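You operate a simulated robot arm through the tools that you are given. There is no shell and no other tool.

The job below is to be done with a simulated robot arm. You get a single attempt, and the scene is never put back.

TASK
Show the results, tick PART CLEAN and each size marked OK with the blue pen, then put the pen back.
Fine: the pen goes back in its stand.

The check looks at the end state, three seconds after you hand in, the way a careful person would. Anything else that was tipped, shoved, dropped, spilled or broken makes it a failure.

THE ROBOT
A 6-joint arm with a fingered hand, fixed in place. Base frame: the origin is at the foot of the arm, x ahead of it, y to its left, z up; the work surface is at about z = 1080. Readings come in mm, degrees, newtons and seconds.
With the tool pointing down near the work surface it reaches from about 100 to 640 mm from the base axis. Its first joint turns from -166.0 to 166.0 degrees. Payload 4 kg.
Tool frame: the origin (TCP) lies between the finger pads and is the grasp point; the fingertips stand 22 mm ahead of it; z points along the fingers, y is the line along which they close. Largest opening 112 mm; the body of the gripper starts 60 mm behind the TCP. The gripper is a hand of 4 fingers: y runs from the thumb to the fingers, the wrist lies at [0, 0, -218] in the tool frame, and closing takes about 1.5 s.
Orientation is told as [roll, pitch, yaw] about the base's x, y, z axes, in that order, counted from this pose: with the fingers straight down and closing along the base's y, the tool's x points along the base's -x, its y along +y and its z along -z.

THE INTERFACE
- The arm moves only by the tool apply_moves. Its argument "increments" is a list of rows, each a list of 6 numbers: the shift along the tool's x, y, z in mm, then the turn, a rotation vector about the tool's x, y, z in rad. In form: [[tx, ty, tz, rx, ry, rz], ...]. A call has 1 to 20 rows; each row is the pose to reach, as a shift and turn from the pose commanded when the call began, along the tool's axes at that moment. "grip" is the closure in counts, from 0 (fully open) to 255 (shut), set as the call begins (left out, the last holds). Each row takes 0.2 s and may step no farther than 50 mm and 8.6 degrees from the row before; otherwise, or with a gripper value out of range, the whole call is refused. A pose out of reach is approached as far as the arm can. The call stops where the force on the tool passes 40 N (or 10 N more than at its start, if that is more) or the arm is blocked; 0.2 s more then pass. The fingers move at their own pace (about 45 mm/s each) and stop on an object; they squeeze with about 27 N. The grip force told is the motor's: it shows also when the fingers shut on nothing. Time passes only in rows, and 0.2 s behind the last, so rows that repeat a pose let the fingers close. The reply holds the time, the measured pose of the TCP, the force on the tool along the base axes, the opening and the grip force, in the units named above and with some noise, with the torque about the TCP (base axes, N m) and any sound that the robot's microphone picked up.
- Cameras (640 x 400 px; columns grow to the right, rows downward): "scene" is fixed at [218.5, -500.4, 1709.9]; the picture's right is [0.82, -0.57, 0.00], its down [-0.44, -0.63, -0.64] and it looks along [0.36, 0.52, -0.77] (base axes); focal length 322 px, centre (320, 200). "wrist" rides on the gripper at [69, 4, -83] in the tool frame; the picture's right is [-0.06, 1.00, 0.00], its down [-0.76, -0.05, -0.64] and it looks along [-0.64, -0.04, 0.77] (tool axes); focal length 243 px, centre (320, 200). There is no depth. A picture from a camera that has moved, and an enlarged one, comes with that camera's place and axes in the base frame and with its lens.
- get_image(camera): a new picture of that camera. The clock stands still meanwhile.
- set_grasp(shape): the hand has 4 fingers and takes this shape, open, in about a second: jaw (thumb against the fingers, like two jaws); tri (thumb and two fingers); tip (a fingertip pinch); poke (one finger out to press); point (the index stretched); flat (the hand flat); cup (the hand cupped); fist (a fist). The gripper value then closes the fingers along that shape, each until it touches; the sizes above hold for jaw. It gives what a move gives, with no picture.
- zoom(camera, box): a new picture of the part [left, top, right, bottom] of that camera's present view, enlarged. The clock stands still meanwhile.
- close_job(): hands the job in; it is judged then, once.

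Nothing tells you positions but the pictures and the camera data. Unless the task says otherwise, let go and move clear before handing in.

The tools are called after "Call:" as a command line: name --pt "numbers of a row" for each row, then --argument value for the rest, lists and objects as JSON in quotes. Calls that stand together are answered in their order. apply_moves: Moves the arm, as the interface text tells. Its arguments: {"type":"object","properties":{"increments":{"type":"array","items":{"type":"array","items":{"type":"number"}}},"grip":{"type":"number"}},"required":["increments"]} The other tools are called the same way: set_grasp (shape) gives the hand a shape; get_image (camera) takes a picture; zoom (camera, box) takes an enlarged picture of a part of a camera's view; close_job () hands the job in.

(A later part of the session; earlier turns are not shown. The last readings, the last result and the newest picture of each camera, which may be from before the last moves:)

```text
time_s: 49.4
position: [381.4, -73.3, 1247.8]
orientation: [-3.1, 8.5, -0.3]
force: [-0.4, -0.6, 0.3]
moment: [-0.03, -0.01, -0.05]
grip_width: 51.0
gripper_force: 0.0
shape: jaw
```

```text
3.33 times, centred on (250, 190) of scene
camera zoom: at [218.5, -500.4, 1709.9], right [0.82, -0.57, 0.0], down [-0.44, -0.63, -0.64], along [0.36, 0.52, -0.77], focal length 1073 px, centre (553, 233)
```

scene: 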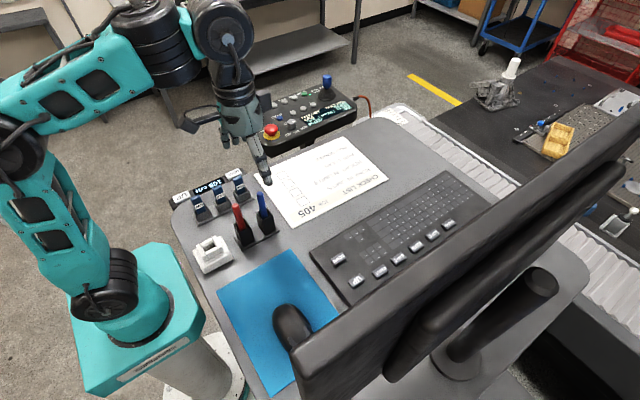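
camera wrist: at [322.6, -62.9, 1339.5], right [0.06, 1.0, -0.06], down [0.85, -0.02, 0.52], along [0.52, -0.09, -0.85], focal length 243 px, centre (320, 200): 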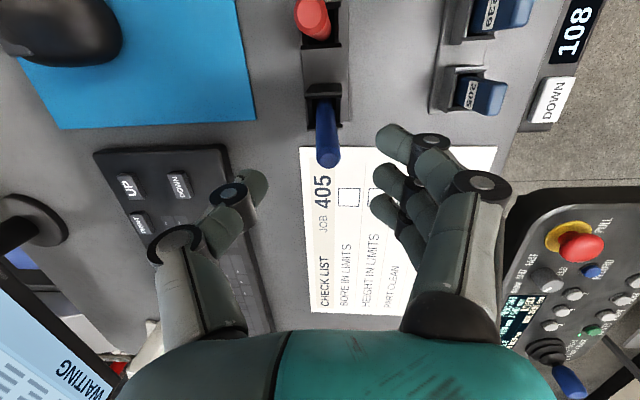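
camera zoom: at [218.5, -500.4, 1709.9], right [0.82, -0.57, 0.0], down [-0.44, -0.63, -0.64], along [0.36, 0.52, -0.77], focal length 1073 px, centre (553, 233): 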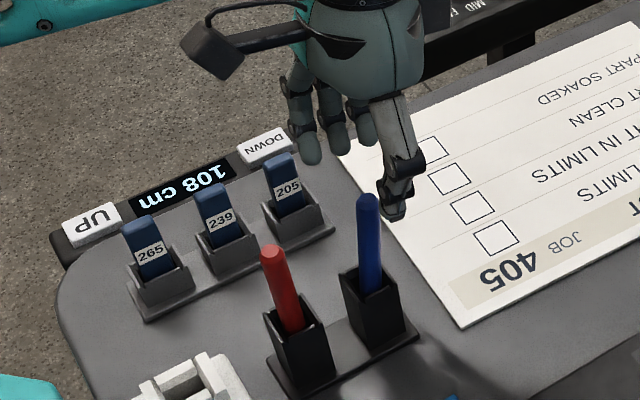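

Call:
zoom --camera "wrist" --box '[260, 70, 400, 220]'

```text
2.67 times, centred on (330, 145) of wrist
camera zoom: at [322.6, -62.9, 1339.5], right [0.06, 1.0, -0.06], down [0.85, -0.02, 0.52], along [0.52, -0.09, -0.85], focal length 647 px, centre (293, 347)
```

zoom: 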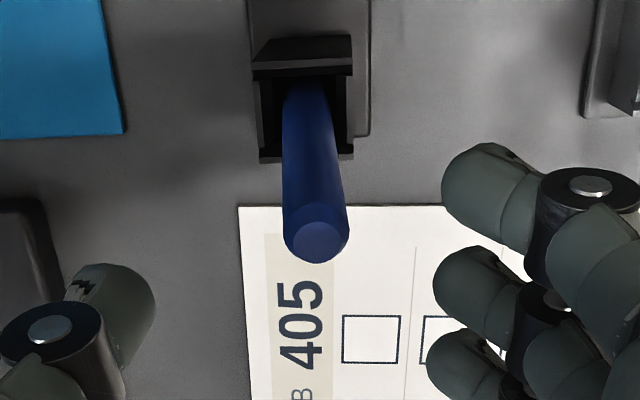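

Call:
apply_moves --pt "-2 -0.5 26 0 0 0" --pt "-4 -1 52 0 0 0" --pt "-4 -1 78 0 0 0"

Call:
zoom --camera "wrist" --box '[200, 80, 460, 320]'

Call:
zoom --camera "scene" --box '[200, 140, 300, 250]'

```text
time_s: 50.2
position: [401.5, -79.0, 1216.2]
orientation: [-3.0, 8.9, -0.3]
force: [0.3, 0.6, -0.1]
moment: [-0.06, -0.01, 0.01]
grip_width: 50.9
gripper_force: 0.0
shape: jaw
out of reach, approached as far as the arm can: row 1, 2, 3
```

```text
1.67 times, centred on (330, 200) of wrist
camera zoom: at [344.0, -70.2, 1307.9], right [0.06, 1.0, -0.06], down [0.85, -0.02, 0.52], along [0.52, -0.08, -0.85], focal length 404 px, centre (303, 200)
```

zoom: 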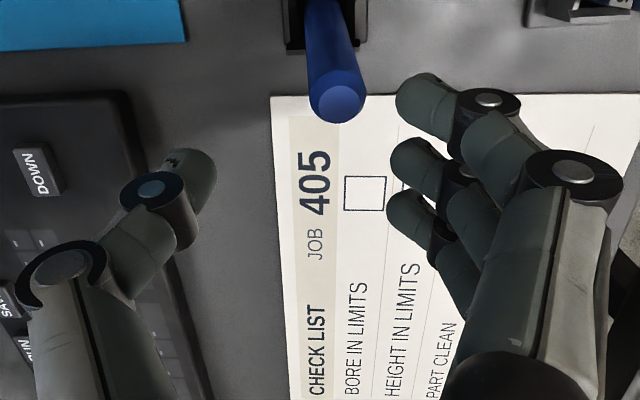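

```text
3.64 times, centred on (250, 195) of scene
camera zoom: at [218.5, -500.4, 1709.9], right [0.82, -0.57, 0.0], down [-0.44, -0.63, -0.64], along [0.36, 0.52, -0.77], focal length 1171 px, centre (574, 218)
```

zoom: 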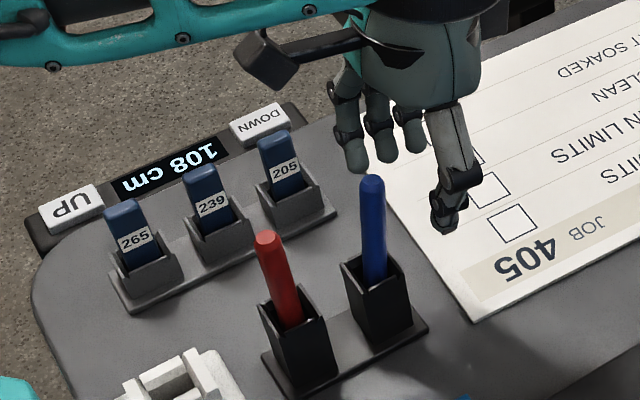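

Tilting inward at this height is out of the arm's reach and it drifted forward, still clear of the pen. I'll rise, go back to vertical, and instead grip the pen with a vertical tool while it leans.

Call:
apply_moves --pt "0 0 -30 0 0 0" --pt "0 0 -60 0 0 0"

Call:
apply_moves --pt "0 0 0 -0.018 -0.052 0" --pt "0 0 0 -0.036 -0.104 0" --pt "0 0 0 -0.053 -0.155 0"

Call:
get_image --camera "scene"

```text
time_s: 50.8
position: [384.1, -74.7, 1229.0]
orientation: [-3.1, 8.6, -0.3]
force: [0.7, -0.4, 0.3]
moment: [-0.02, 0.05, -0.02]
grip_width: 50.9
gripper_force: 0.1
shape: jaw
out of reach, approached as far as the arm can: row 1
```

```text
time_s: 51.6
position: [394.5, -76.8, 1257.3]
orientation: [0.1, -0.3, 0.1]
force: [-0.5, 0.1, -0.8]
moment: [-0.03, 0.04, -0.04]
grip_width: 51.3
gripper_force: 0.1
shape: jaw
out of reach, approached as far as the arm can: row 1, 2, 3
```

```text
taken
```

scene: 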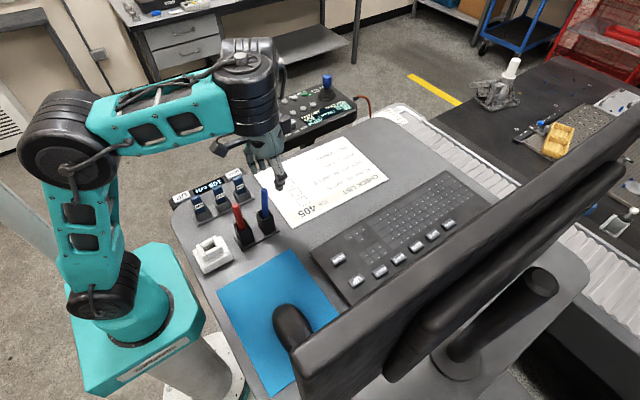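

Call:
apply_moves --pt "7 -0.5 0 0 0 0" --pt "14.5 -1 0 0 0 0"

Call:
zoom --camera "scene" --box '[0, 20, 320, 330]'

Call:
get_image --camera "wrist"

```text
time_s: 52.2
position: [380.0, -78.0, 1263.0]
orientation: [0.1, -0.1, -0.1]
force: [0.8, 0.4, 1.0]
moment: [0.01, 0.02, -0.01]
grip_width: 51.0
gripper_force: 0.1
shape: jaw
out of reach, approached as far as the arm can: row 2
```

```text
1.29 times, centred on (160, 175) of scene
camera zoom: at [218.5, -500.4, 1709.9], right [0.82, -0.57, 0.0], down [-0.44, -0.63, -0.64], along [0.36, 0.52, -0.77], focal length 415 px, centre (526, 232)
```

zoom: 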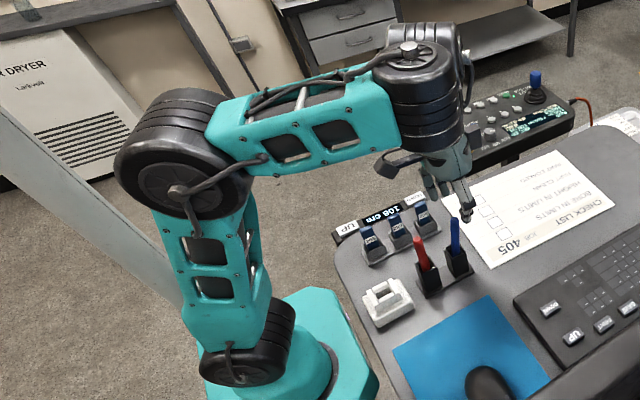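

```text
taken
camera wrist: at [309.7, -73.2, 1344.4], right [0.06, 1.0, 0.0], down [0.76, -0.05, 0.64], along [0.64, -0.04, -0.77], focal length 243 px, centre (320, 200)
```

wrist: 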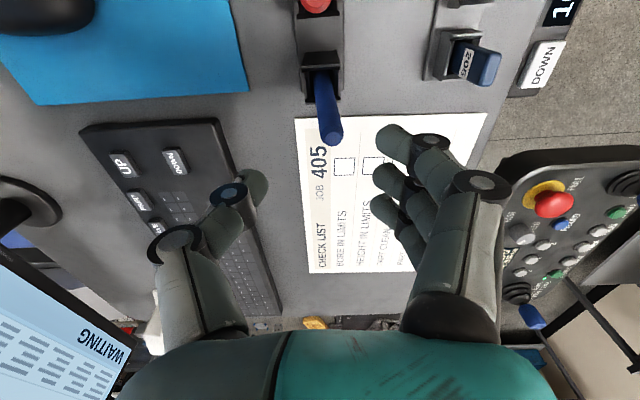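

The arm has switched to a different posture (wrist folded) with less downward reach here. I'll go back up to the starting pose area and see whether the original posture returns.

Call:
apply_moves --pt "16 -9 -26 0 0 0" --pt "32 -18 -52 0 0 0" --pt "48 -26 -78 0 0 0" --pt "64 -34 -104 0 0 0" --pt "78 -42 -130 0 0 0"

Call:
get_image --camera "scene"

```text
time_s: 53.4
position: [299.8, -120.3, 1393.6]
orientation: [-0.1, -0.3, 0.0]
force: [-0.6, 0.8, -1.0]
moment: [0.0, 0.0, 0.0]
grip_width: 50.9
gripper_force: 0.0
shape: jaw
out of reach, approached as far as the arm can: row 1
```

```text
taken
```

scene: 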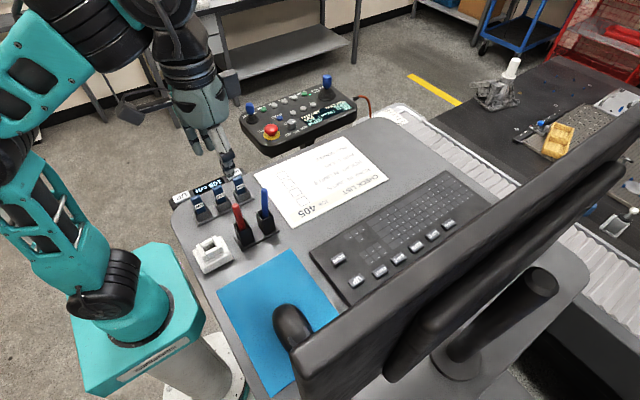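

The original posture is back. I'll return above the pen with the tool vertical, offset for its lean.

Call:
apply_moves --pt "-17.5 10.5 32 0 0 0" --pt "-35 21 65 0 0 0" --pt "-52.7 31.4 98 0 0 0" --pt "-70.2 41.9 130.6 0 0 0"

Call:
get_image --camera "scene"

Call:
zoom --camera "wrist" --box '[200, 60, 460, 240]'

```text
time_s: 54.4
position: [371.9, -78.2, 1259.2]
orientation: [0.0, -0.5, -0.2]
force: [0.0, 0.3, -0.1]
moment: [0.01, 0.01, -0.02]
grip_width: 50.7
gripper_force: 0.1
shape: jaw
```

```text
taken
```

scene: 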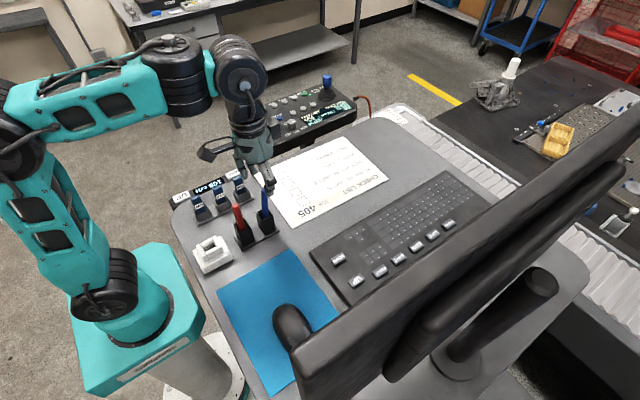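

```text
2.22 times, centred on (330, 150) of wrist
camera zoom: at [300.3, -73.5, 1340.7], right [0.06, 1.0, 0.0], down [0.76, -0.05, 0.65], along [0.65, -0.04, -0.76], focal length 539 px, centre (298, 311)
```

zoom: 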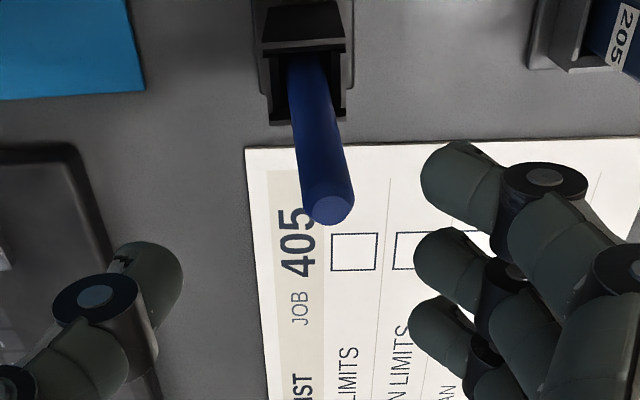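

Call:
apply_moves --pt "0 0 22 0 0 0" --pt "0 0 44 0 0 0" --pt "0 0 66 0 0 0" --pt "0 0 87 0 0 0"

Call:
zoom --camera "wrist" --box '[200, 80, 460, 320]'

Call:
zoom --camera "scene" --box '[200, 140, 300, 250]'

```text
time_s: 55.4
position: [374.1, -76.2, 1174.2]
orientation: [0.1, -0.4, 0.0]
force: [0.6, -0.6, -0.5]
moment: [-0.01, 0.01, 0.0]
grip_width: 51.0
gripper_force: 0.1
shape: jaw
```

```text
1.67 times, centred on (330, 200) of wrist
camera zoom: at [301.4, -72.5, 1255.6], right [0.06, 1.0, 0.0], down [0.76, -0.05, 0.65], along [0.65, -0.04, -0.76], focal length 404 px, centre (303, 200)
```

zoom: 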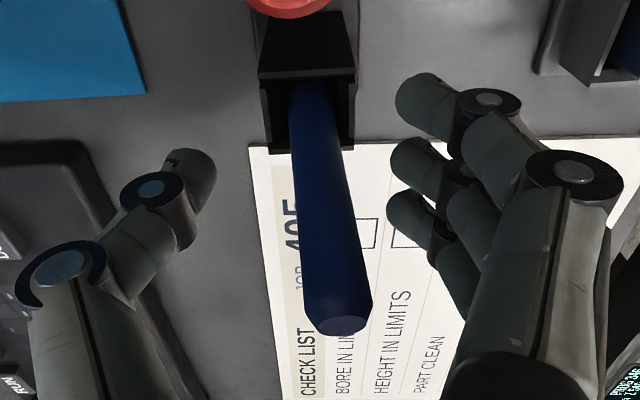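

```text
3.64 times, centred on (250, 195) of scene
camera zoom: at [218.5, -500.4, 1709.9], right [0.82, -0.57, 0.0], down [-0.44, -0.63, -0.64], along [0.36, 0.52, -0.77], focal length 1171 px, centre (574, 218)
```

zoom: 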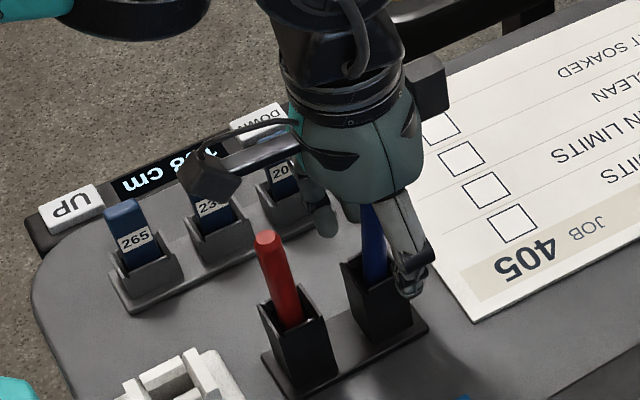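

Call:
apply_moves --pt "0 0 0 0 0 0" --pt "0 0 0 0 0 0" --pt "0 0 0 0 0 0" --pt "0 0 0 0 0 0" --grip 215

Call:
zoom --camera "wrist" --box '[200, 80, 460, 320]'

```text
time_s: 56.4
position: [373.4, -78.1, 1174.9]
orientation: [0.0, -0.4, 0.0]
force: [-0.7, -0.1, -0.8]
moment: [0.0, 0.01, 0.0]
grip_width: 18.0
gripper_force: 0.1
shape: jaw
```

```text
1.67 times, centred on (330, 200) of wrist
camera zoom: at [301.4, -72.6, 1255.9], right [0.06, 1.0, 0.0], down [0.76, -0.05, 0.65], along [0.65, -0.04, -0.76], focal length 404 px, centre (303, 200)
```

zoom: 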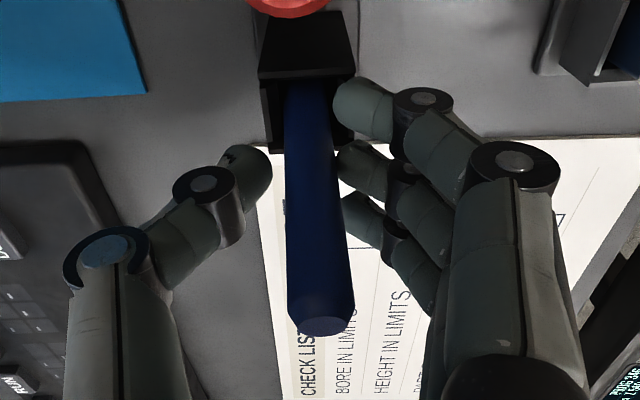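

Call:
apply_moves --pt "0 0 0 0 0 0" --pt "0 0 0 0 0 0" --pt "0 0 0 0 0 0" --grip 235

Call:
zoom --camera "wrist" --box '[200, 80, 460, 320]'

```text
time_s: 57.2
position: [373.6, -77.6, 1174.1]
orientation: [0.0, -0.5, 0.0]
force: [0.7, -0.3, -0.1]
moment: [0.09, -0.01, -0.01]
grip_width: 0.0
gripper_force: 27.0
shape: jaw
```

```text
1.67 times, centred on (330, 200) of wrist
camera zoom: at [301.4, -72.6, 1255.9], right [0.06, 1.0, 0.0], down [0.76, -0.05, 0.65], along [0.65, -0.04, -0.76], focal length 404 px, centre (303, 200)
```

zoom: 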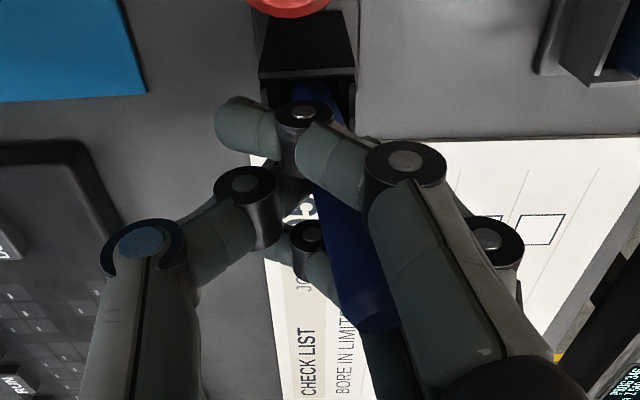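

The pen is caged: thumb and middle finger pinch it while index and ring flank it, with almost no side force. I'll lift in small steps and check that the pen comes with the hand.

Call:
apply_moves --pt "0 0 0 0 0 0" --pt "0 0 -5 0 0 0" --pt "0 0 -10 0 0 0" --grip 255

Call:
zoom --camera "wrist" --box '[200, 80, 460, 320]'

Call:
zoom --camera "scene" --box '[200, 140, 300, 250]'

```text
time_s: 58.0
position: [374.2, -77.9, 1183.1]
orientation: [0.0, -0.5, 0.0]
force: [-0.7, 2.3, -0.7]
moment: [0.14, 0.0, -0.01]
grip_width: 0.0
gripper_force: 27.2
shape: jaw
```

```text
1.67 times, centred on (330, 200) of wrist
camera zoom: at [301.7, -72.9, 1265.2], right [0.06, 1.0, 0.0], down [0.76, -0.05, 0.65], along [0.65, -0.04, -0.76], focal length 404 px, centre (303, 200)
```

zoom: 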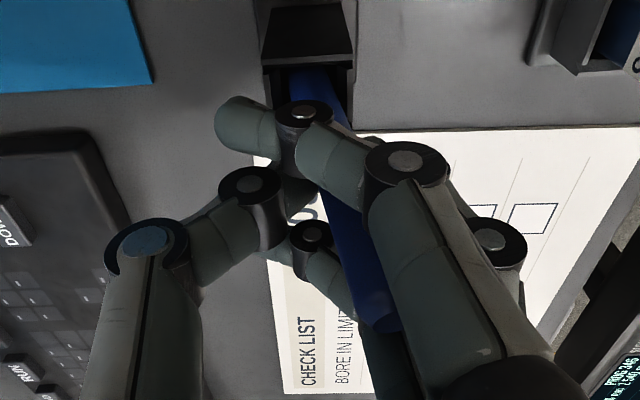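

```text
3.64 times, centred on (250, 195) of scene
camera zoom: at [218.5, -500.4, 1709.9], right [0.82, -0.57, 0.0], down [-0.44, -0.63, -0.64], along [0.36, 0.52, -0.77], focal length 1171 px, centre (574, 218)
```

zoom: 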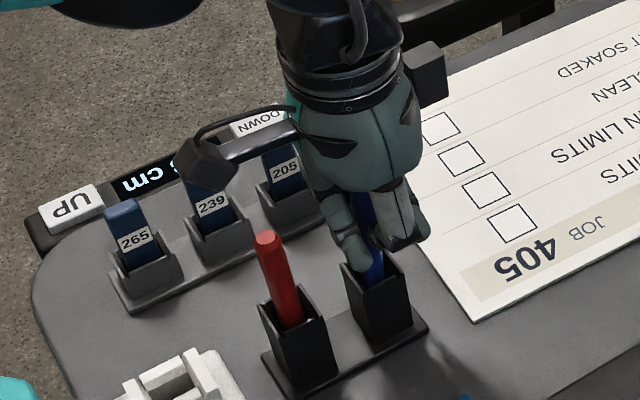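

The pen lifts with the hand but leans sideways because the thumb over-travels. I'll set it back down, reopen, shift 8 mm toward −y so that the pinch ends with the pen upright, and close again.

Call:
apply_moves --pt "0 0 5 0 0 0" --pt "0 0 9.5 0 0 0"

Call:
apply_moves --pt "0 0 0 0 0 0" --pt "0 0 0 0 0 0" --pt "0 0 0 0 0 0" --pt "0 0 0 0 0 0" --pt "0 -4 0 0 0 0" --pt "0 -8 0 0 0 0" --grip 100

Call:
zoom --camera "wrist" --box '[200, 80, 460, 320]'

Call:
zoom --camera "scene" --box '[200, 140, 300, 250]'

```text
time_s: 58.6
position: [373.9, -78.8, 1175.6]
orientation: [-0.1, -0.5, -0.1]
force: [2.7, -1.8, 13.4]
moment: [0.22, -0.01, -0.06]
grip_width: 0.0
gripper_force: 27.2
shape: jaw
```

```text
time_s: 60.0
position: [372.1, -85.3, 1173.8]
orientation: [0.0, -0.4, 0.0]
force: [-0.4, -0.1, 0.3]
moment: [0.04, 0.01, 0.01]
grip_width: 68.1
gripper_force: 0.2
shape: jaw
```

```text
1.67 times, centred on (330, 200) of wrist
camera zoom: at [301.7, -80.9, 1256.2], right [0.06, 1.0, 0.0], down [0.76, -0.05, 0.65], along [0.65, -0.04, -0.76], focal length 404 px, centre (303, 200)
```

zoom: 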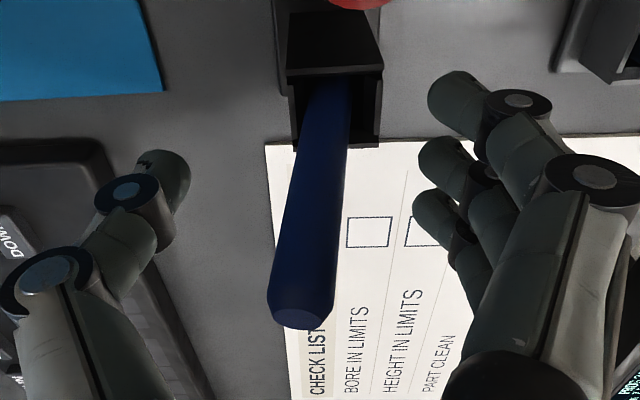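

```text
3.64 times, centred on (250, 195) of scene
camera zoom: at [218.5, -500.4, 1709.9], right [0.82, -0.57, 0.0], down [-0.44, -0.63, -0.64], along [0.36, 0.52, -0.77], focal length 1171 px, centre (574, 218)
```

zoom: 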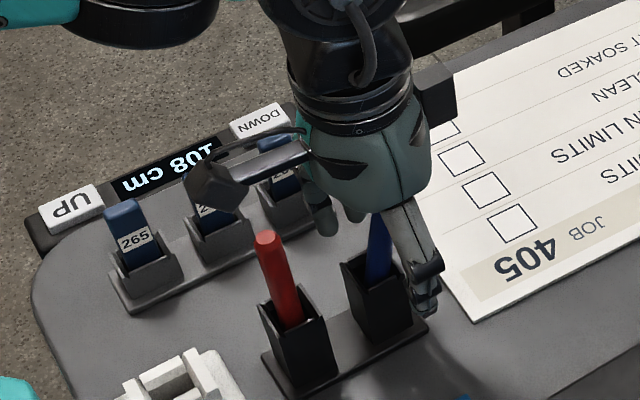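

Call:
apply_moves --pt "0 0 0 0 0 0" --pt "0 0 0 0 0 0" --pt "0 0 0 0 0 0" --pt "0 0 0 0 0 0" --grip 215

Call:
zoom --camera "wrist" --box '[200, 80, 460, 320]'

Call:
apply_moves --pt "0 0 0 0 0 0" --pt "0 0 0 0 0 0" --pt "0 0 0 0 0 0" --pt "0 0 0 0 0 0" --grip 255

Call:
zoom --camera "wrist" --box '[200, 80, 460, 320]'

```text
time_s: 61.0
position: [374.0, -85.4, 1175.9]
orientation: [0.0, -0.3, 0.0]
force: [0.4, 1.6, 0.4]
moment: [-0.02, -0.01, -0.01]
grip_width: 18.6
gripper_force: 0.0
shape: jaw
```

```text
1.67 times, centred on (330, 200) of wrist
camera zoom: at [301.7, -80.9, 1256.2], right [0.06, 1.0, 0.0], down [0.76, -0.05, 0.65], along [0.65, -0.04, -0.76], focal length 404 px, centre (303, 200)
```

zoom: 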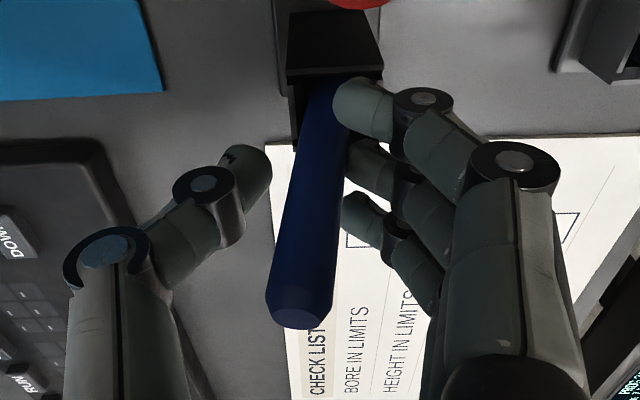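

```text
time_s: 62.0
position: [372.7, -85.9, 1174.6]
orientation: [0.0, -0.3, 0.1]
force: [0.1, 1.4, -0.2]
moment: [0.12, 0.02, -0.01]
grip_width: 0.1
gripper_force: 26.6
shape: jaw
```

```text
1.67 times, centred on (330, 200) of wrist
camera zoom: at [301.7, -80.8, 1256.1], right [0.06, 1.0, 0.0], down [0.76, -0.05, 0.65], along [0.65, -0.04, -0.76], focal length 404 px, centre (303, 200)
```

zoom: 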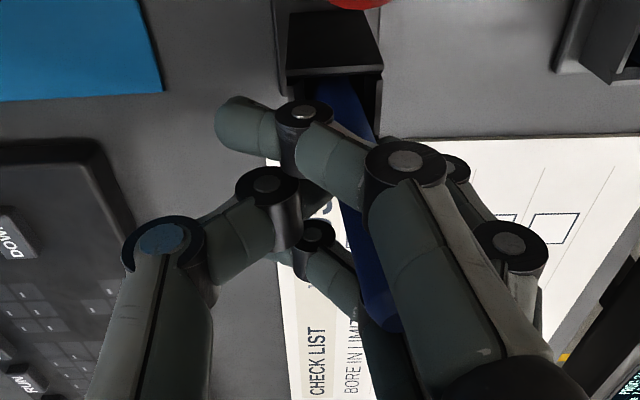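

The thumb overpowers the middle finger in "jaw", so the pen keeps leaning. I'll release, rise, and calibrate exactly where "tip" pinches before using that.

Call:
apply_moves --pt "0 0 0 0 0 0" --pt "0 0 0 0 0 0" --pt "0 0 0 0 0 0" --pt "0 0 0 0 0 0" --pt "0 0 0 0 0 0" --grip 100

Call:
apply_moves --pt "0 0 -30 0 0 0" --pt "0 0 -60 0 0 0" --pt "0 0 -90 0 0 0" --pt "10 4 -120 0 0 0"

Call:
set_grasp --shape "tip"

Call:
apply_moves --pt "0 0 0 0 0 0" --pt "0 0 0 0 0 0" --pt "0 0 0 0 0 0" --pt "0 0 0 0 0 0" --pt "0 0 0 0 0 0" --pt "0 0 0 0 0 0" --pt "0 0 0 0 0 0" --grip 240

Call:
zoom --camera "wrist" --box '[200, 60, 460, 240]'

Call:
zoom --camera "scene" --box '[210, 110, 310, 250]'

```text
time_s: 63.2
position: [373.5, -84.9, 1174.8]
orientation: [0.0, -0.4, 0.0]
force: [0.2, 0.5, 0.6]
moment: [0.02, 0.03, -0.01]
grip_width: 68.1
gripper_force: 0.1
shape: jaw
```

```text
time_s: 64.2
position: [362.7, -80.1, 1296.5]
orientation: [0.0, -0.3, 0.0]
force: [0.4, -0.9, -0.3]
moment: [-0.02, 0.03, 0.02]
grip_width: 68.0
gripper_force: 0.1
shape: jaw
```

```text
time_s: 65.1
position: [361.6, -80.2, 1294.8]
orientation: [0.0, -0.3, 0.0]
force: [0.7, 0.8, -0.3]
moment: [0.01, -0.01, 0.01]
grip_width: 112.1
gripper_force: 0.1
shape: tip
```

```text
time_s: 66.7
position: [360.8, -78.8, 1294.6]
orientation: [0.0, -0.4, 0.0]
force: [-0.1, 0.1, 0.3]
moment: [0.01, -0.01, -0.02]
grip_width: 7.0
gripper_force: 0.2
shape: tip
```

```text
2.22 times, centred on (330, 150) of wrist
camera zoom: at [290.6, -75.0, 1377.0], right [0.06, 1.0, 0.0], down [0.76, -0.05, 0.65], along [0.65, -0.04, -0.76], focal length 539 px, centre (298, 311)
```

zoom: 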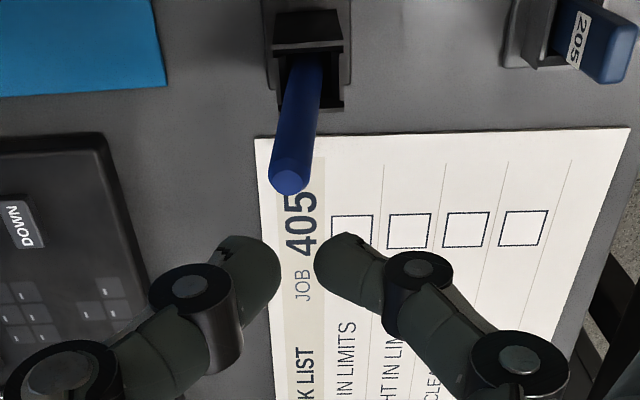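

```text
2.86 times, centred on (260, 180) of scene
camera zoom: at [218.5, -500.4, 1709.9], right [0.82, -0.57, 0.0], down [-0.44, -0.63, -0.64], along [0.36, 0.52, -0.77], focal length 920 px, centre (491, 257)
```

zoom: 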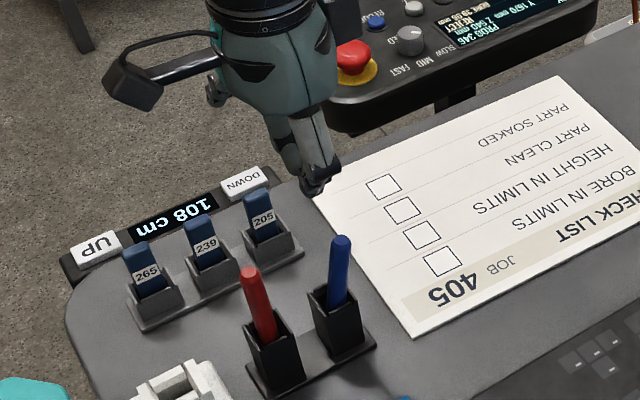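

In "tip" the pads meet right on the tool axis, which needs millimetre alignment, whereas the second jaw grasp actually held the pen nearly upright with fingers flanking it. I'll use that jaw grasp again at the same offset.

Call:
set_grasp --shape "jaw"

Call:
apply_moves --pt "-3 -1.5 0 0 0 0" --pt "-6 -3.5 0 0 0 0" --pt "-9.6 -5.3 10 0 0 0" --pt "-9.6 -5.3 40 0 0 0" --pt "-9.6 -5.3 70 0 0 0" --pt "-9.6 -5.3 100 0 0 0" --pt "-9.6 -5.3 122 0 0 0" --grip 100

Call:
zoom --camera "wrist" --box '[200, 80, 460, 320]'

Call:
zoom --camera "scene" --box '[200, 140, 300, 250]'

```text
time_s: 67.6
position: [363.2, -80.2, 1295.0]
orientation: [0.0, -0.3, 0.0]
force: [0.9, -0.7, 0.3]
moment: [0.0, 0.04, -0.01]
grip_width: 112.2
gripper_force: 0.0
shape: jaw
```

```text
time_s: 69.2
position: [372.4, -86.5, 1174.0]
orientation: [0.0, -0.4, 0.0]
force: [1.0, 0.7, -0.6]
moment: [-0.04, -0.02, -0.02]
grip_width: 68.7
gripper_force: 0.0
shape: jaw
```

```text
1.67 times, centred on (330, 200) of wrist
camera zoom: at [300.3, -82.2, 1254.8], right [0.06, 1.0, 0.0], down [0.76, -0.05, 0.65], along [0.65, -0.04, -0.76], focal length 404 px, centre (303, 200)
```

zoom: 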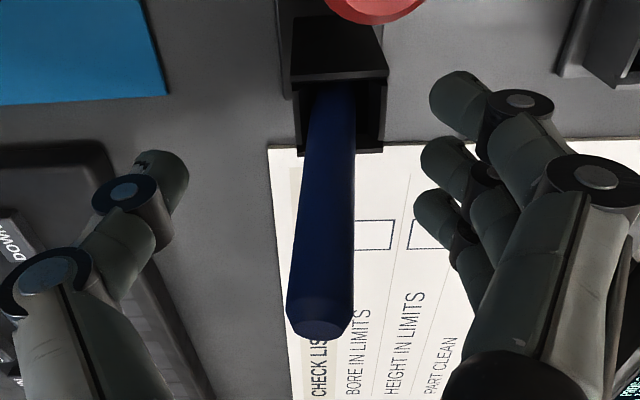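

```text
3.64 times, centred on (250, 195) of scene
camera zoom: at [218.5, -500.4, 1709.9], right [0.82, -0.57, 0.0], down [-0.44, -0.63, -0.64], along [0.36, 0.52, -0.77], focal length 1171 px, centre (574, 218)
```

zoom: 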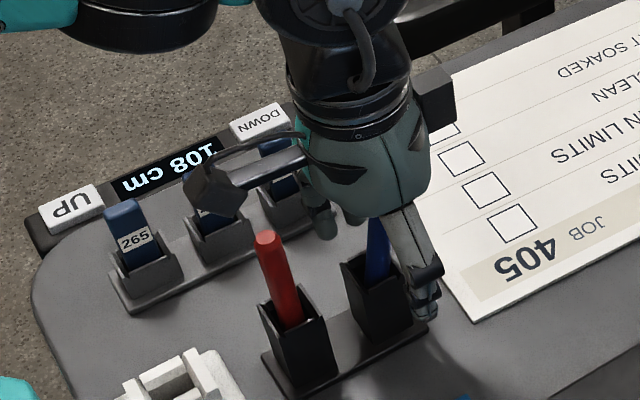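

Call:
apply_moves --pt "0 0 0 0 0 0" --pt "0 0 0 0 0 0" --pt "0 0 0 0 0 0" --pt "0 0 0 0 0 0" --pt "0 0 0 0 0 0" --pt "0 0 0 0 0 0" --pt "0 0 0 0 0 0" --grip 255

Call:
zoom --camera "wrist" --box '[200, 80, 460, 320]'

Call:
zoom --camera "scene" --box '[220, 160, 280, 220]'

```text
time_s: 70.8
position: [372.4, -86.8, 1174.3]
orientation: [0.0, -0.2, 0.0]
force: [-0.9, 1.6, -0.4]
moment: [0.1, -0.01, -0.01]
grip_width: 0.0
gripper_force: 27.0
shape: jaw
```

```text
1.67 times, centred on (330, 200) of wrist
camera zoom: at [300.4, -82.1, 1255.1], right [0.06, 1.0, 0.0], down [0.76, -0.05, 0.65], along [0.65, -0.04, -0.76], focal length 404 px, centre (303, 200)
```

zoom: 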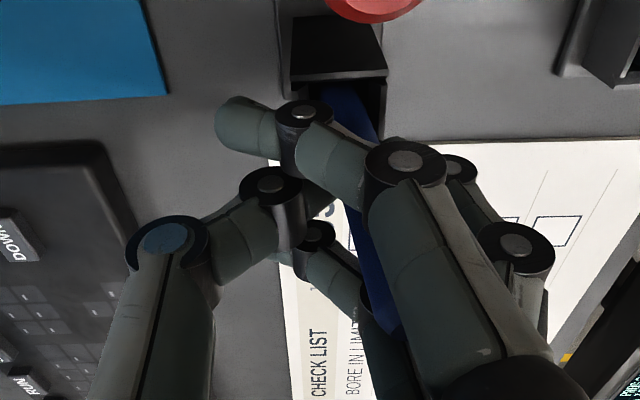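

```text
6.67 times, centred on (250, 190) of scene
camera zoom: at [218.5, -500.4, 1709.9], right [0.82, -0.57, 0.0], down [-0.44, -0.63, -0.64], along [0.36, 0.52, -0.77], focal length 2146 px, centre (787, 267)
```

zoom: 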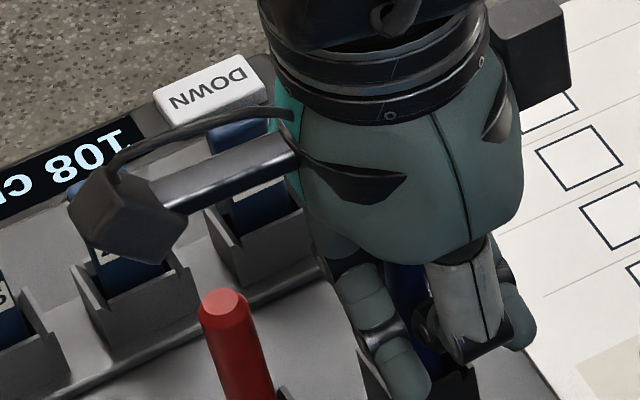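

Call:
apply_moves --pt "0 0 -5 0 0 0" --pt "0 0 -10 0 0 0" --pt "0 0 -15 0 0 0" --pt "0 0 -20 0 0 0"

Call:
zoom --camera "wrist" --box '[200, 80, 460, 320]'

Call:
zoom --camera "scene" --box '[200, 130, 300, 250]'

```text
time_s: 71.8
position: [372.2, -87.9, 1192.1]
orientation: [0.1, -0.3, 0.0]
force: [-0.1, 2.1, -2.5]
moment: [0.1, -0.01, -0.03]
grip_width: 0.0
gripper_force: 27.1
shape: jaw
```

```text
1.67 times, centred on (330, 200) of wrist
camera zoom: at [300.5, -82.7, 1274.5], right [0.06, 1.0, 0.0], down [0.76, -0.05, 0.65], along [0.65, -0.04, -0.76], focal length 404 px, centre (303, 200)
```

zoom: 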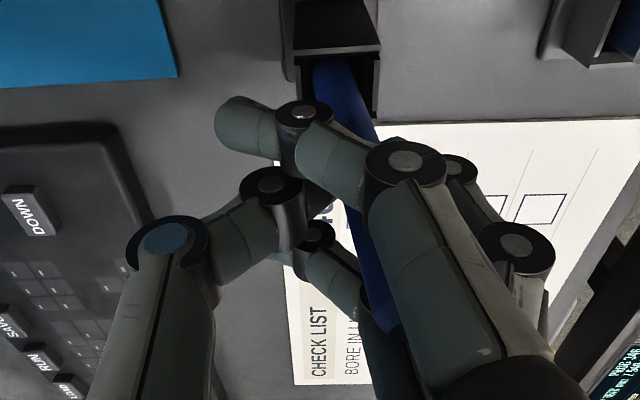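

```text
3.33 times, centred on (250, 190) of scene
camera zoom: at [218.5, -500.4, 1709.9], right [0.82, -0.57, 0.0], down [-0.44, -0.63, -0.64], along [0.36, 0.52, -0.77], focal length 1073 px, centre (553, 233)
```

zoom: 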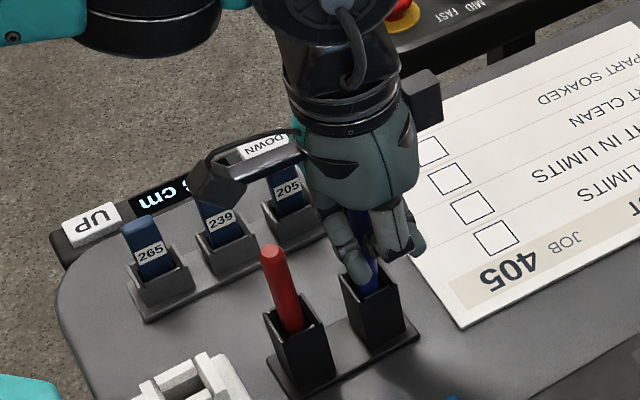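

Call:
apply_moves --pt "0 0 -8 0 0 0" --pt "0 0 -16 0 0 0" --pt "0 0 -24 0 0 0" --pt "0 0 -32 0 0 0" --pt "0 0 -40 0 0 0" --pt "0 0 -48 0 0 0" --pt "0 0 -56 0 0 0" --pt "0 0 -64 0 0 0"

Call:
get_image --camera "wrist"

Call:
zoom --camera "scene" --box '[200, 110, 300, 240]'

```text
time_s: 73.6
position: [371.0, -85.8, 1256.8]
orientation: [0.1, -0.3, 0.0]
force: [0.5, -0.3, 0.2]
moment: [-0.01, -0.01, 0.02]
grip_width: 0.2
gripper_force: 27.1
shape: jaw
```

```text
taken
camera wrist: at [299.8, -80.9, 1338.1], right [0.06, 1.0, 0.0], down [0.76, -0.05, 0.65], along [0.65, -0.04, -0.76], focal length 243 px, centre (320, 200)
```

wrist: 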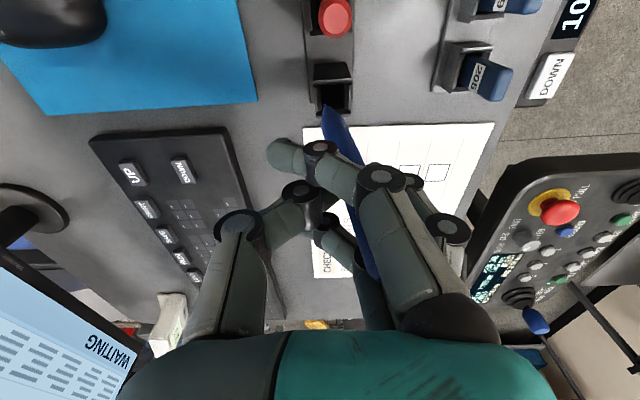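

```text
3.08 times, centred on (250, 175) of scene
camera zoom: at [218.5, -500.4, 1709.9], right [0.82, -0.57, 0.0], down [-0.44, -0.63, -0.64], along [0.36, 0.52, -0.77], focal length 990 px, centre (535, 277)
```

zoom: 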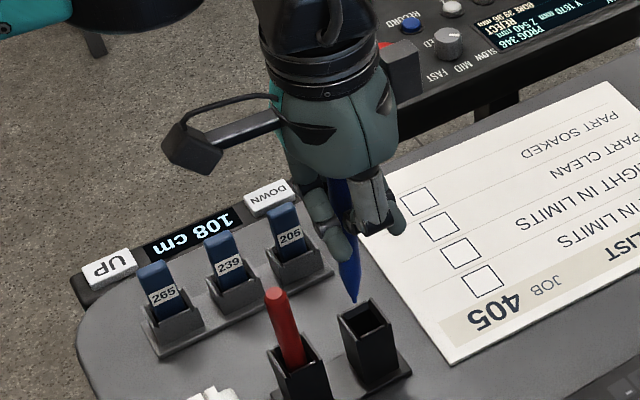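

The pen is out and held firmly, with its conical tip visible. I'll measure the tip's position relative to the tool.

Call:
zoom --camera "wrist" --box '[280, 80, 400, 170]'

Call:
zoom --camera "scene" --box '[235, 150, 285, 200]'

```text
4.44 times, centred on (340, 125) of wrist
camera zoom: at [299.8, -80.9, 1338.1], right [0.06, 1.0, 0.0], down [0.76, -0.05, 0.65], along [0.65, -0.04, -0.76], focal length 1078 px, centre (231, 533)
```

zoom: 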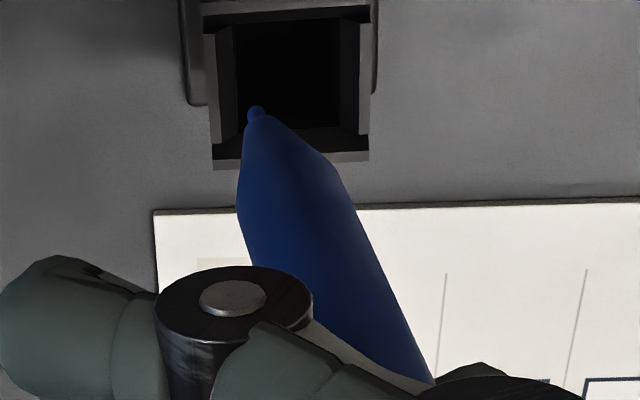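

```text
8.00 times, centred on (260, 175) of scene
camera zoom: at [218.5, -500.4, 1709.9], right [0.82, -0.57, 0.0], down [-0.44, -0.63, -0.64], along [0.36, 0.52, -0.77], focal length 2575 px, centre (800, 400)
```

zoom: 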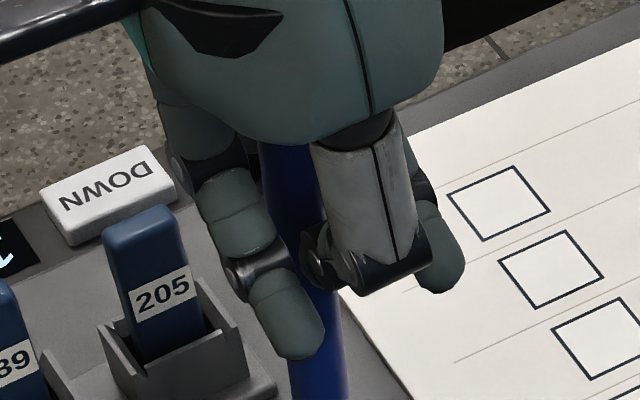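

Tip is about (-14, +5, -86) from the TCP. I'll carry it over to hover 40 mm above the HEIGHT box at about (477, -17).

Call:
apply_moves --pt "-15 8 0 0 0 0" --pt "-30 16 0 0 0 0" --pt "-45 24 0 0 0 0" --pt "-60 32 8 0 0 0" --pt "-75 40 18 0 0 0" --pt "-90 48 30 0 0 0" --pt "-105 56 40 0 0 0" --pt "-119.4 63.6 50 0 0 0"

Call:
get_image --camera "wrist"

Call:
zoom --camera "scene" --box '[240, 110, 400, 230]'

```text
time_s: 75.4
position: [492.0, -23.7, 1207.7]
orientation: [0.0, -0.5, 0.0]
force: [0.5, -0.2, 1.0]
moment: [0.03, 0.0, 0.0]
grip_width: 0.0
gripper_force: 26.7
shape: jaw
```

```text
taken
camera wrist: at [420.1, -18.7, 1289.1], right [0.06, 1.0, 0.0], down [0.76, -0.05, 0.65], along [0.65, -0.04, -0.76], focal length 243 px, centre (320, 200)
```

wrist: 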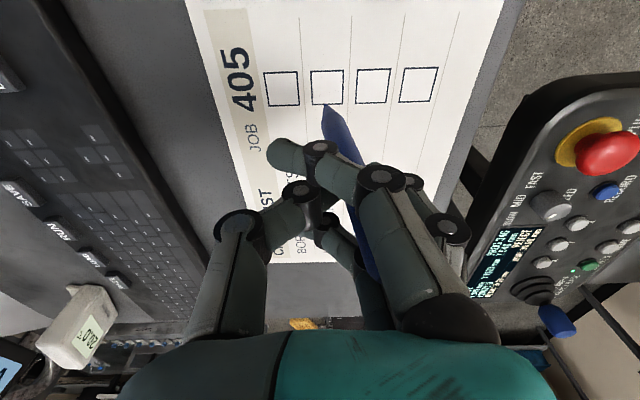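

```text
3.33 times, centred on (320, 170) of scene
camera zoom: at [218.5, -500.4, 1709.9], right [0.82, -0.57, 0.0], down [-0.44, -0.63, -0.64], along [0.36, 0.52, -0.77], focal length 1073 px, centre (320, 300)
```

zoom: 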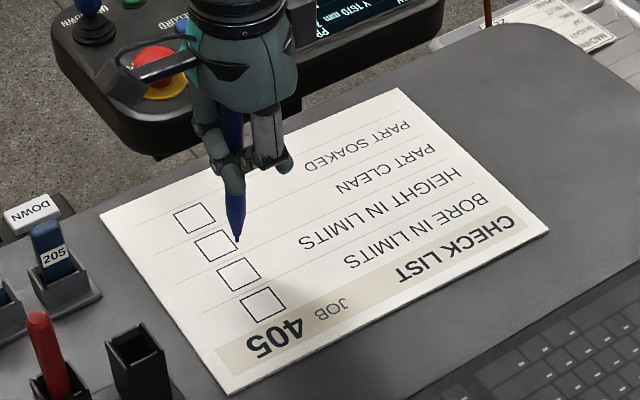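

Call:
zoom --camera "wrist" --box '[250, 40, 450, 165]'

Call:
zoom --camera "scene" --box '[270, 160, 330, 210]'

```text
3.20 times, centred on (350, 102) of wrist
camera zoom: at [420.1, -18.7, 1289.1], right [0.06, 1.0, 0.0], down [0.76, -0.05, 0.65], along [0.65, -0.04, -0.76], focal length 776 px, centre (224, 512)
```

zoom: 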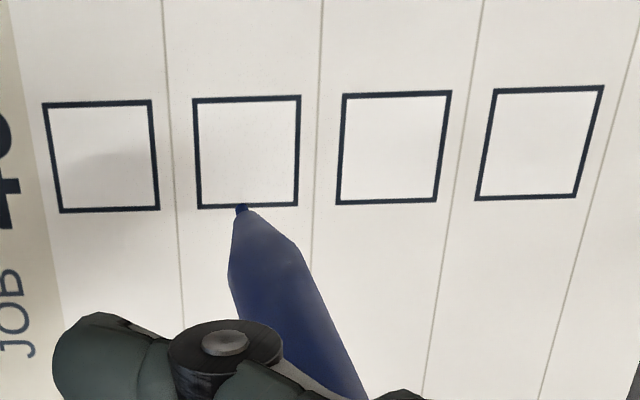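

```text
8.00 times, centred on (300, 185) of scene
camera zoom: at [218.5, -500.4, 1709.9], right [0.82, -0.57, 0.0], down [-0.44, -0.63, -0.64], along [0.36, 0.52, -0.77], focal length 2575 px, centre (480, 320)
```

zoom: 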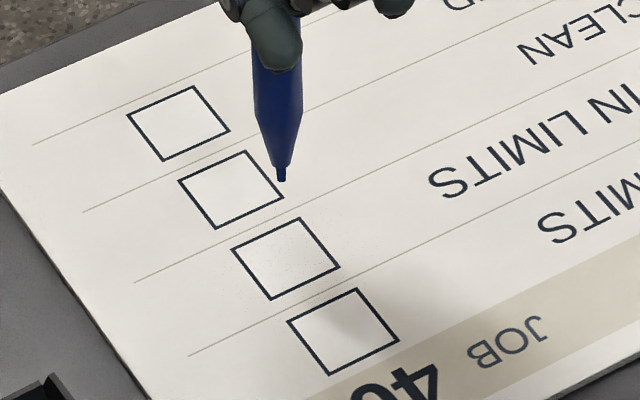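

The tip is right over the HEIGHT box (x 466–492, y −29…−3 in this view). I'll move to the tick's start point and lower gently until I feel the paper.

Call:
apply_moves --pt "-4 1.2 8 0 0 0" --pt "-8 2.4 16 0 0 0" --pt "-8 2.4 24 0 0 0" --pt "-8 2.4 31 0 0 0"

Call:
zoom --camera "wrist" --box '[250, 40, 450, 165]'

Call:
zoom --camera "scene" --box '[270, 160, 330, 210]'

```text
time_s: 76.4
position: [501.7, -22.3, 1176.9]
orientation: [0.1, -0.5, 0.1]
force: [0.4, 0.3, -0.4]
moment: [0.0, 0.02, 0.0]
grip_width: 0.2
gripper_force: 27.1
shape: jaw
```

```text
3.20 times, centred on (350, 102) of wrist
camera zoom: at [429.2, -17.2, 1258.2], right [0.06, 1.0, 0.0], down [0.76, -0.05, 0.65], along [0.65, -0.04, -0.76], focal length 776 px, centre (224, 512)
```

zoom: 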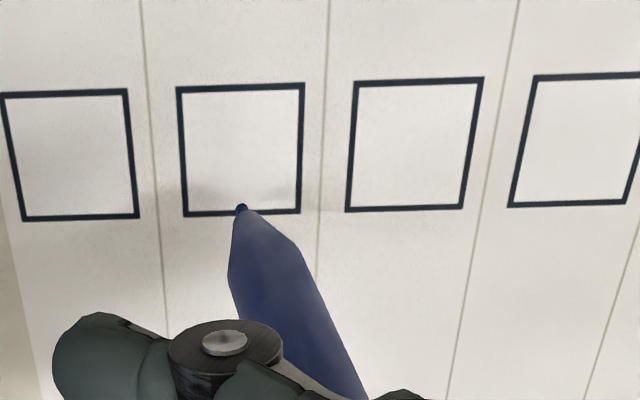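

```text
8.00 times, centred on (300, 185) of scene
camera zoom: at [218.5, -500.4, 1709.9], right [0.82, -0.57, 0.0], down [-0.44, -0.63, -0.64], along [0.36, 0.52, -0.77], focal length 2575 px, centre (480, 320)
```

zoom: 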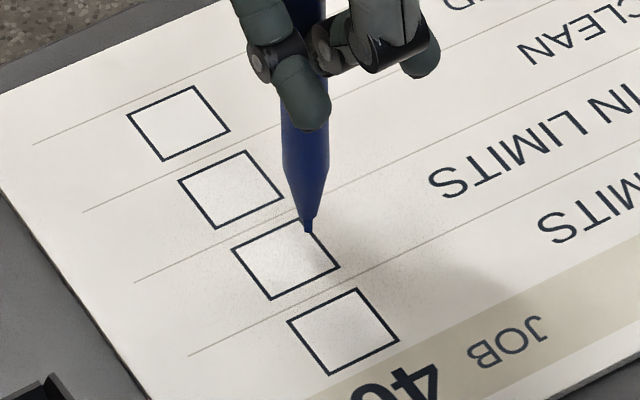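

Call:
apply_moves --pt "0 0 1.5 0 0 0" --pt "0 0 3 0 0 0" --pt "0 0 4.5 0 0 0" --pt "0 0 6 0 0 0"

Call:
apply_moves --pt "0 0 0.7 0 0 0" --pt "0 0 1.4 0 0 0"

Call:
zoom --camera "wrist" --box '[290, 60, 390, 122]'

Call:
zoom --camera "scene" --box '[280, 170, 320, 200]'

```text
time_s: 77.4
position: [499.3, -20.6, 1170.1]
orientation: [0.0, -0.3, 0.0]
force: [-0.4, 0.1, -0.5]
moment: [0.01, 0.01, -0.02]
grip_width: 0.1
gripper_force: 27.3
shape: jaw
```

```text
time_s: 78.0
position: [499.6, -20.5, 1169.5]
orientation: [0.1, -0.4, 0.0]
force: [-1.2, -0.5, 2.6]
moment: [0.01, 0.0, 0.0]
grip_width: 0.0
gripper_force: 27.3
shape: jaw
```

```text
6.40 times, centred on (340, 91) of wrist
camera zoom: at [428.2, -16.3, 1250.3], right [0.06, 1.0, 0.0], down [0.76, -0.05, 0.65], along [0.65, -0.04, -0.76], focal length 1553 px, centre (192, 898)
```

zoom: 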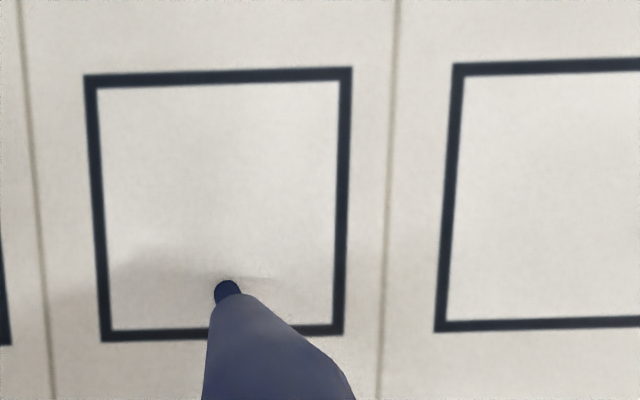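

```text
13.33 times, centred on (300, 185) of scene
camera zoom: at [218.5, -500.4, 1709.9], right [0.82, -0.57, 0.0], down [-0.44, -0.63, -0.64], along [0.36, 0.52, -0.77], focal length 4292 px, centre (587, 400)
```

zoom: 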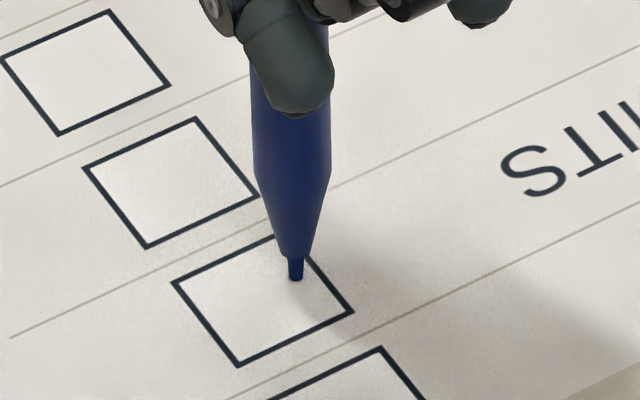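

Contact at about 2.6 N with the tip inside the HEIGHT box. I'll draw a tick: a short stroke, then the long one.

Call:
apply_moves --pt "1 1.2 0 0 0 0" --pt "2 2.4 0 0 0 0" --pt "3 3.6 0 0 0 0" --pt "4 4.8 0 0 0 0" --pt "5 6 0 0 0 0"

Call:
zoom --camera "wrist" --box '[290, 60, 390, 122]'

Call:
zoom --camera "scene" --box '[280, 170, 320, 200]'

```text
time_s: 79.2
position: [495.7, -14.8, 1169.1]
orientation: [0.1, -0.4, 0.0]
force: [-0.1, -1.6, 1.8]
moment: [-0.03, -0.03, 0.02]
grip_width: 0.1
gripper_force: 26.8
shape: jaw
```

```text
6.40 times, centred on (340, 91) of wrist
camera zoom: at [423.4, -10.1, 1250.4], right [0.06, 1.0, 0.0], down [0.76, -0.05, 0.65], along [0.65, -0.04, -0.76], focal length 1553 px, centre (192, 898)
```

zoom: 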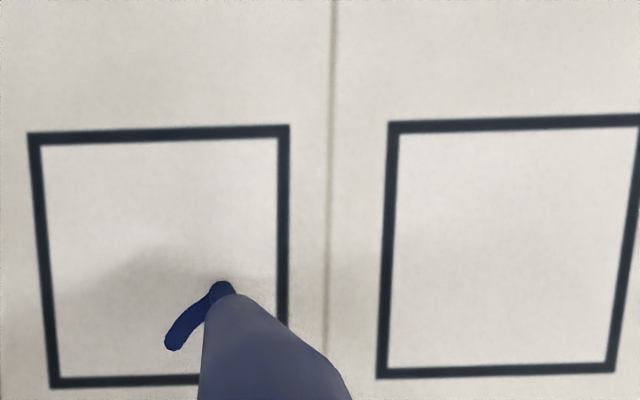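

```text
13.33 times, centred on (300, 185) of scene
camera zoom: at [218.5, -500.4, 1709.9], right [0.82, -0.57, 0.0], down [-0.44, -0.63, -0.64], along [0.36, 0.52, -0.77], focal length 4292 px, centre (587, 400)
```

zoom: 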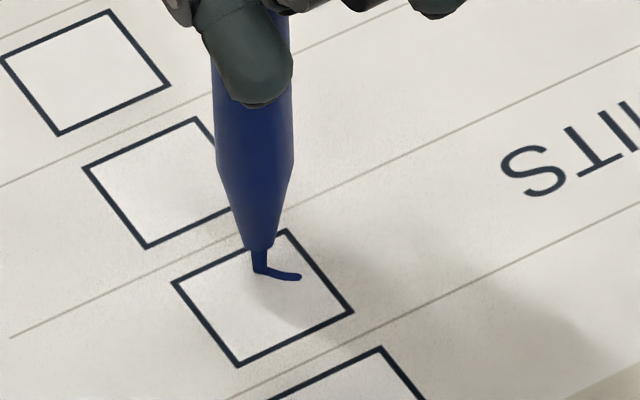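

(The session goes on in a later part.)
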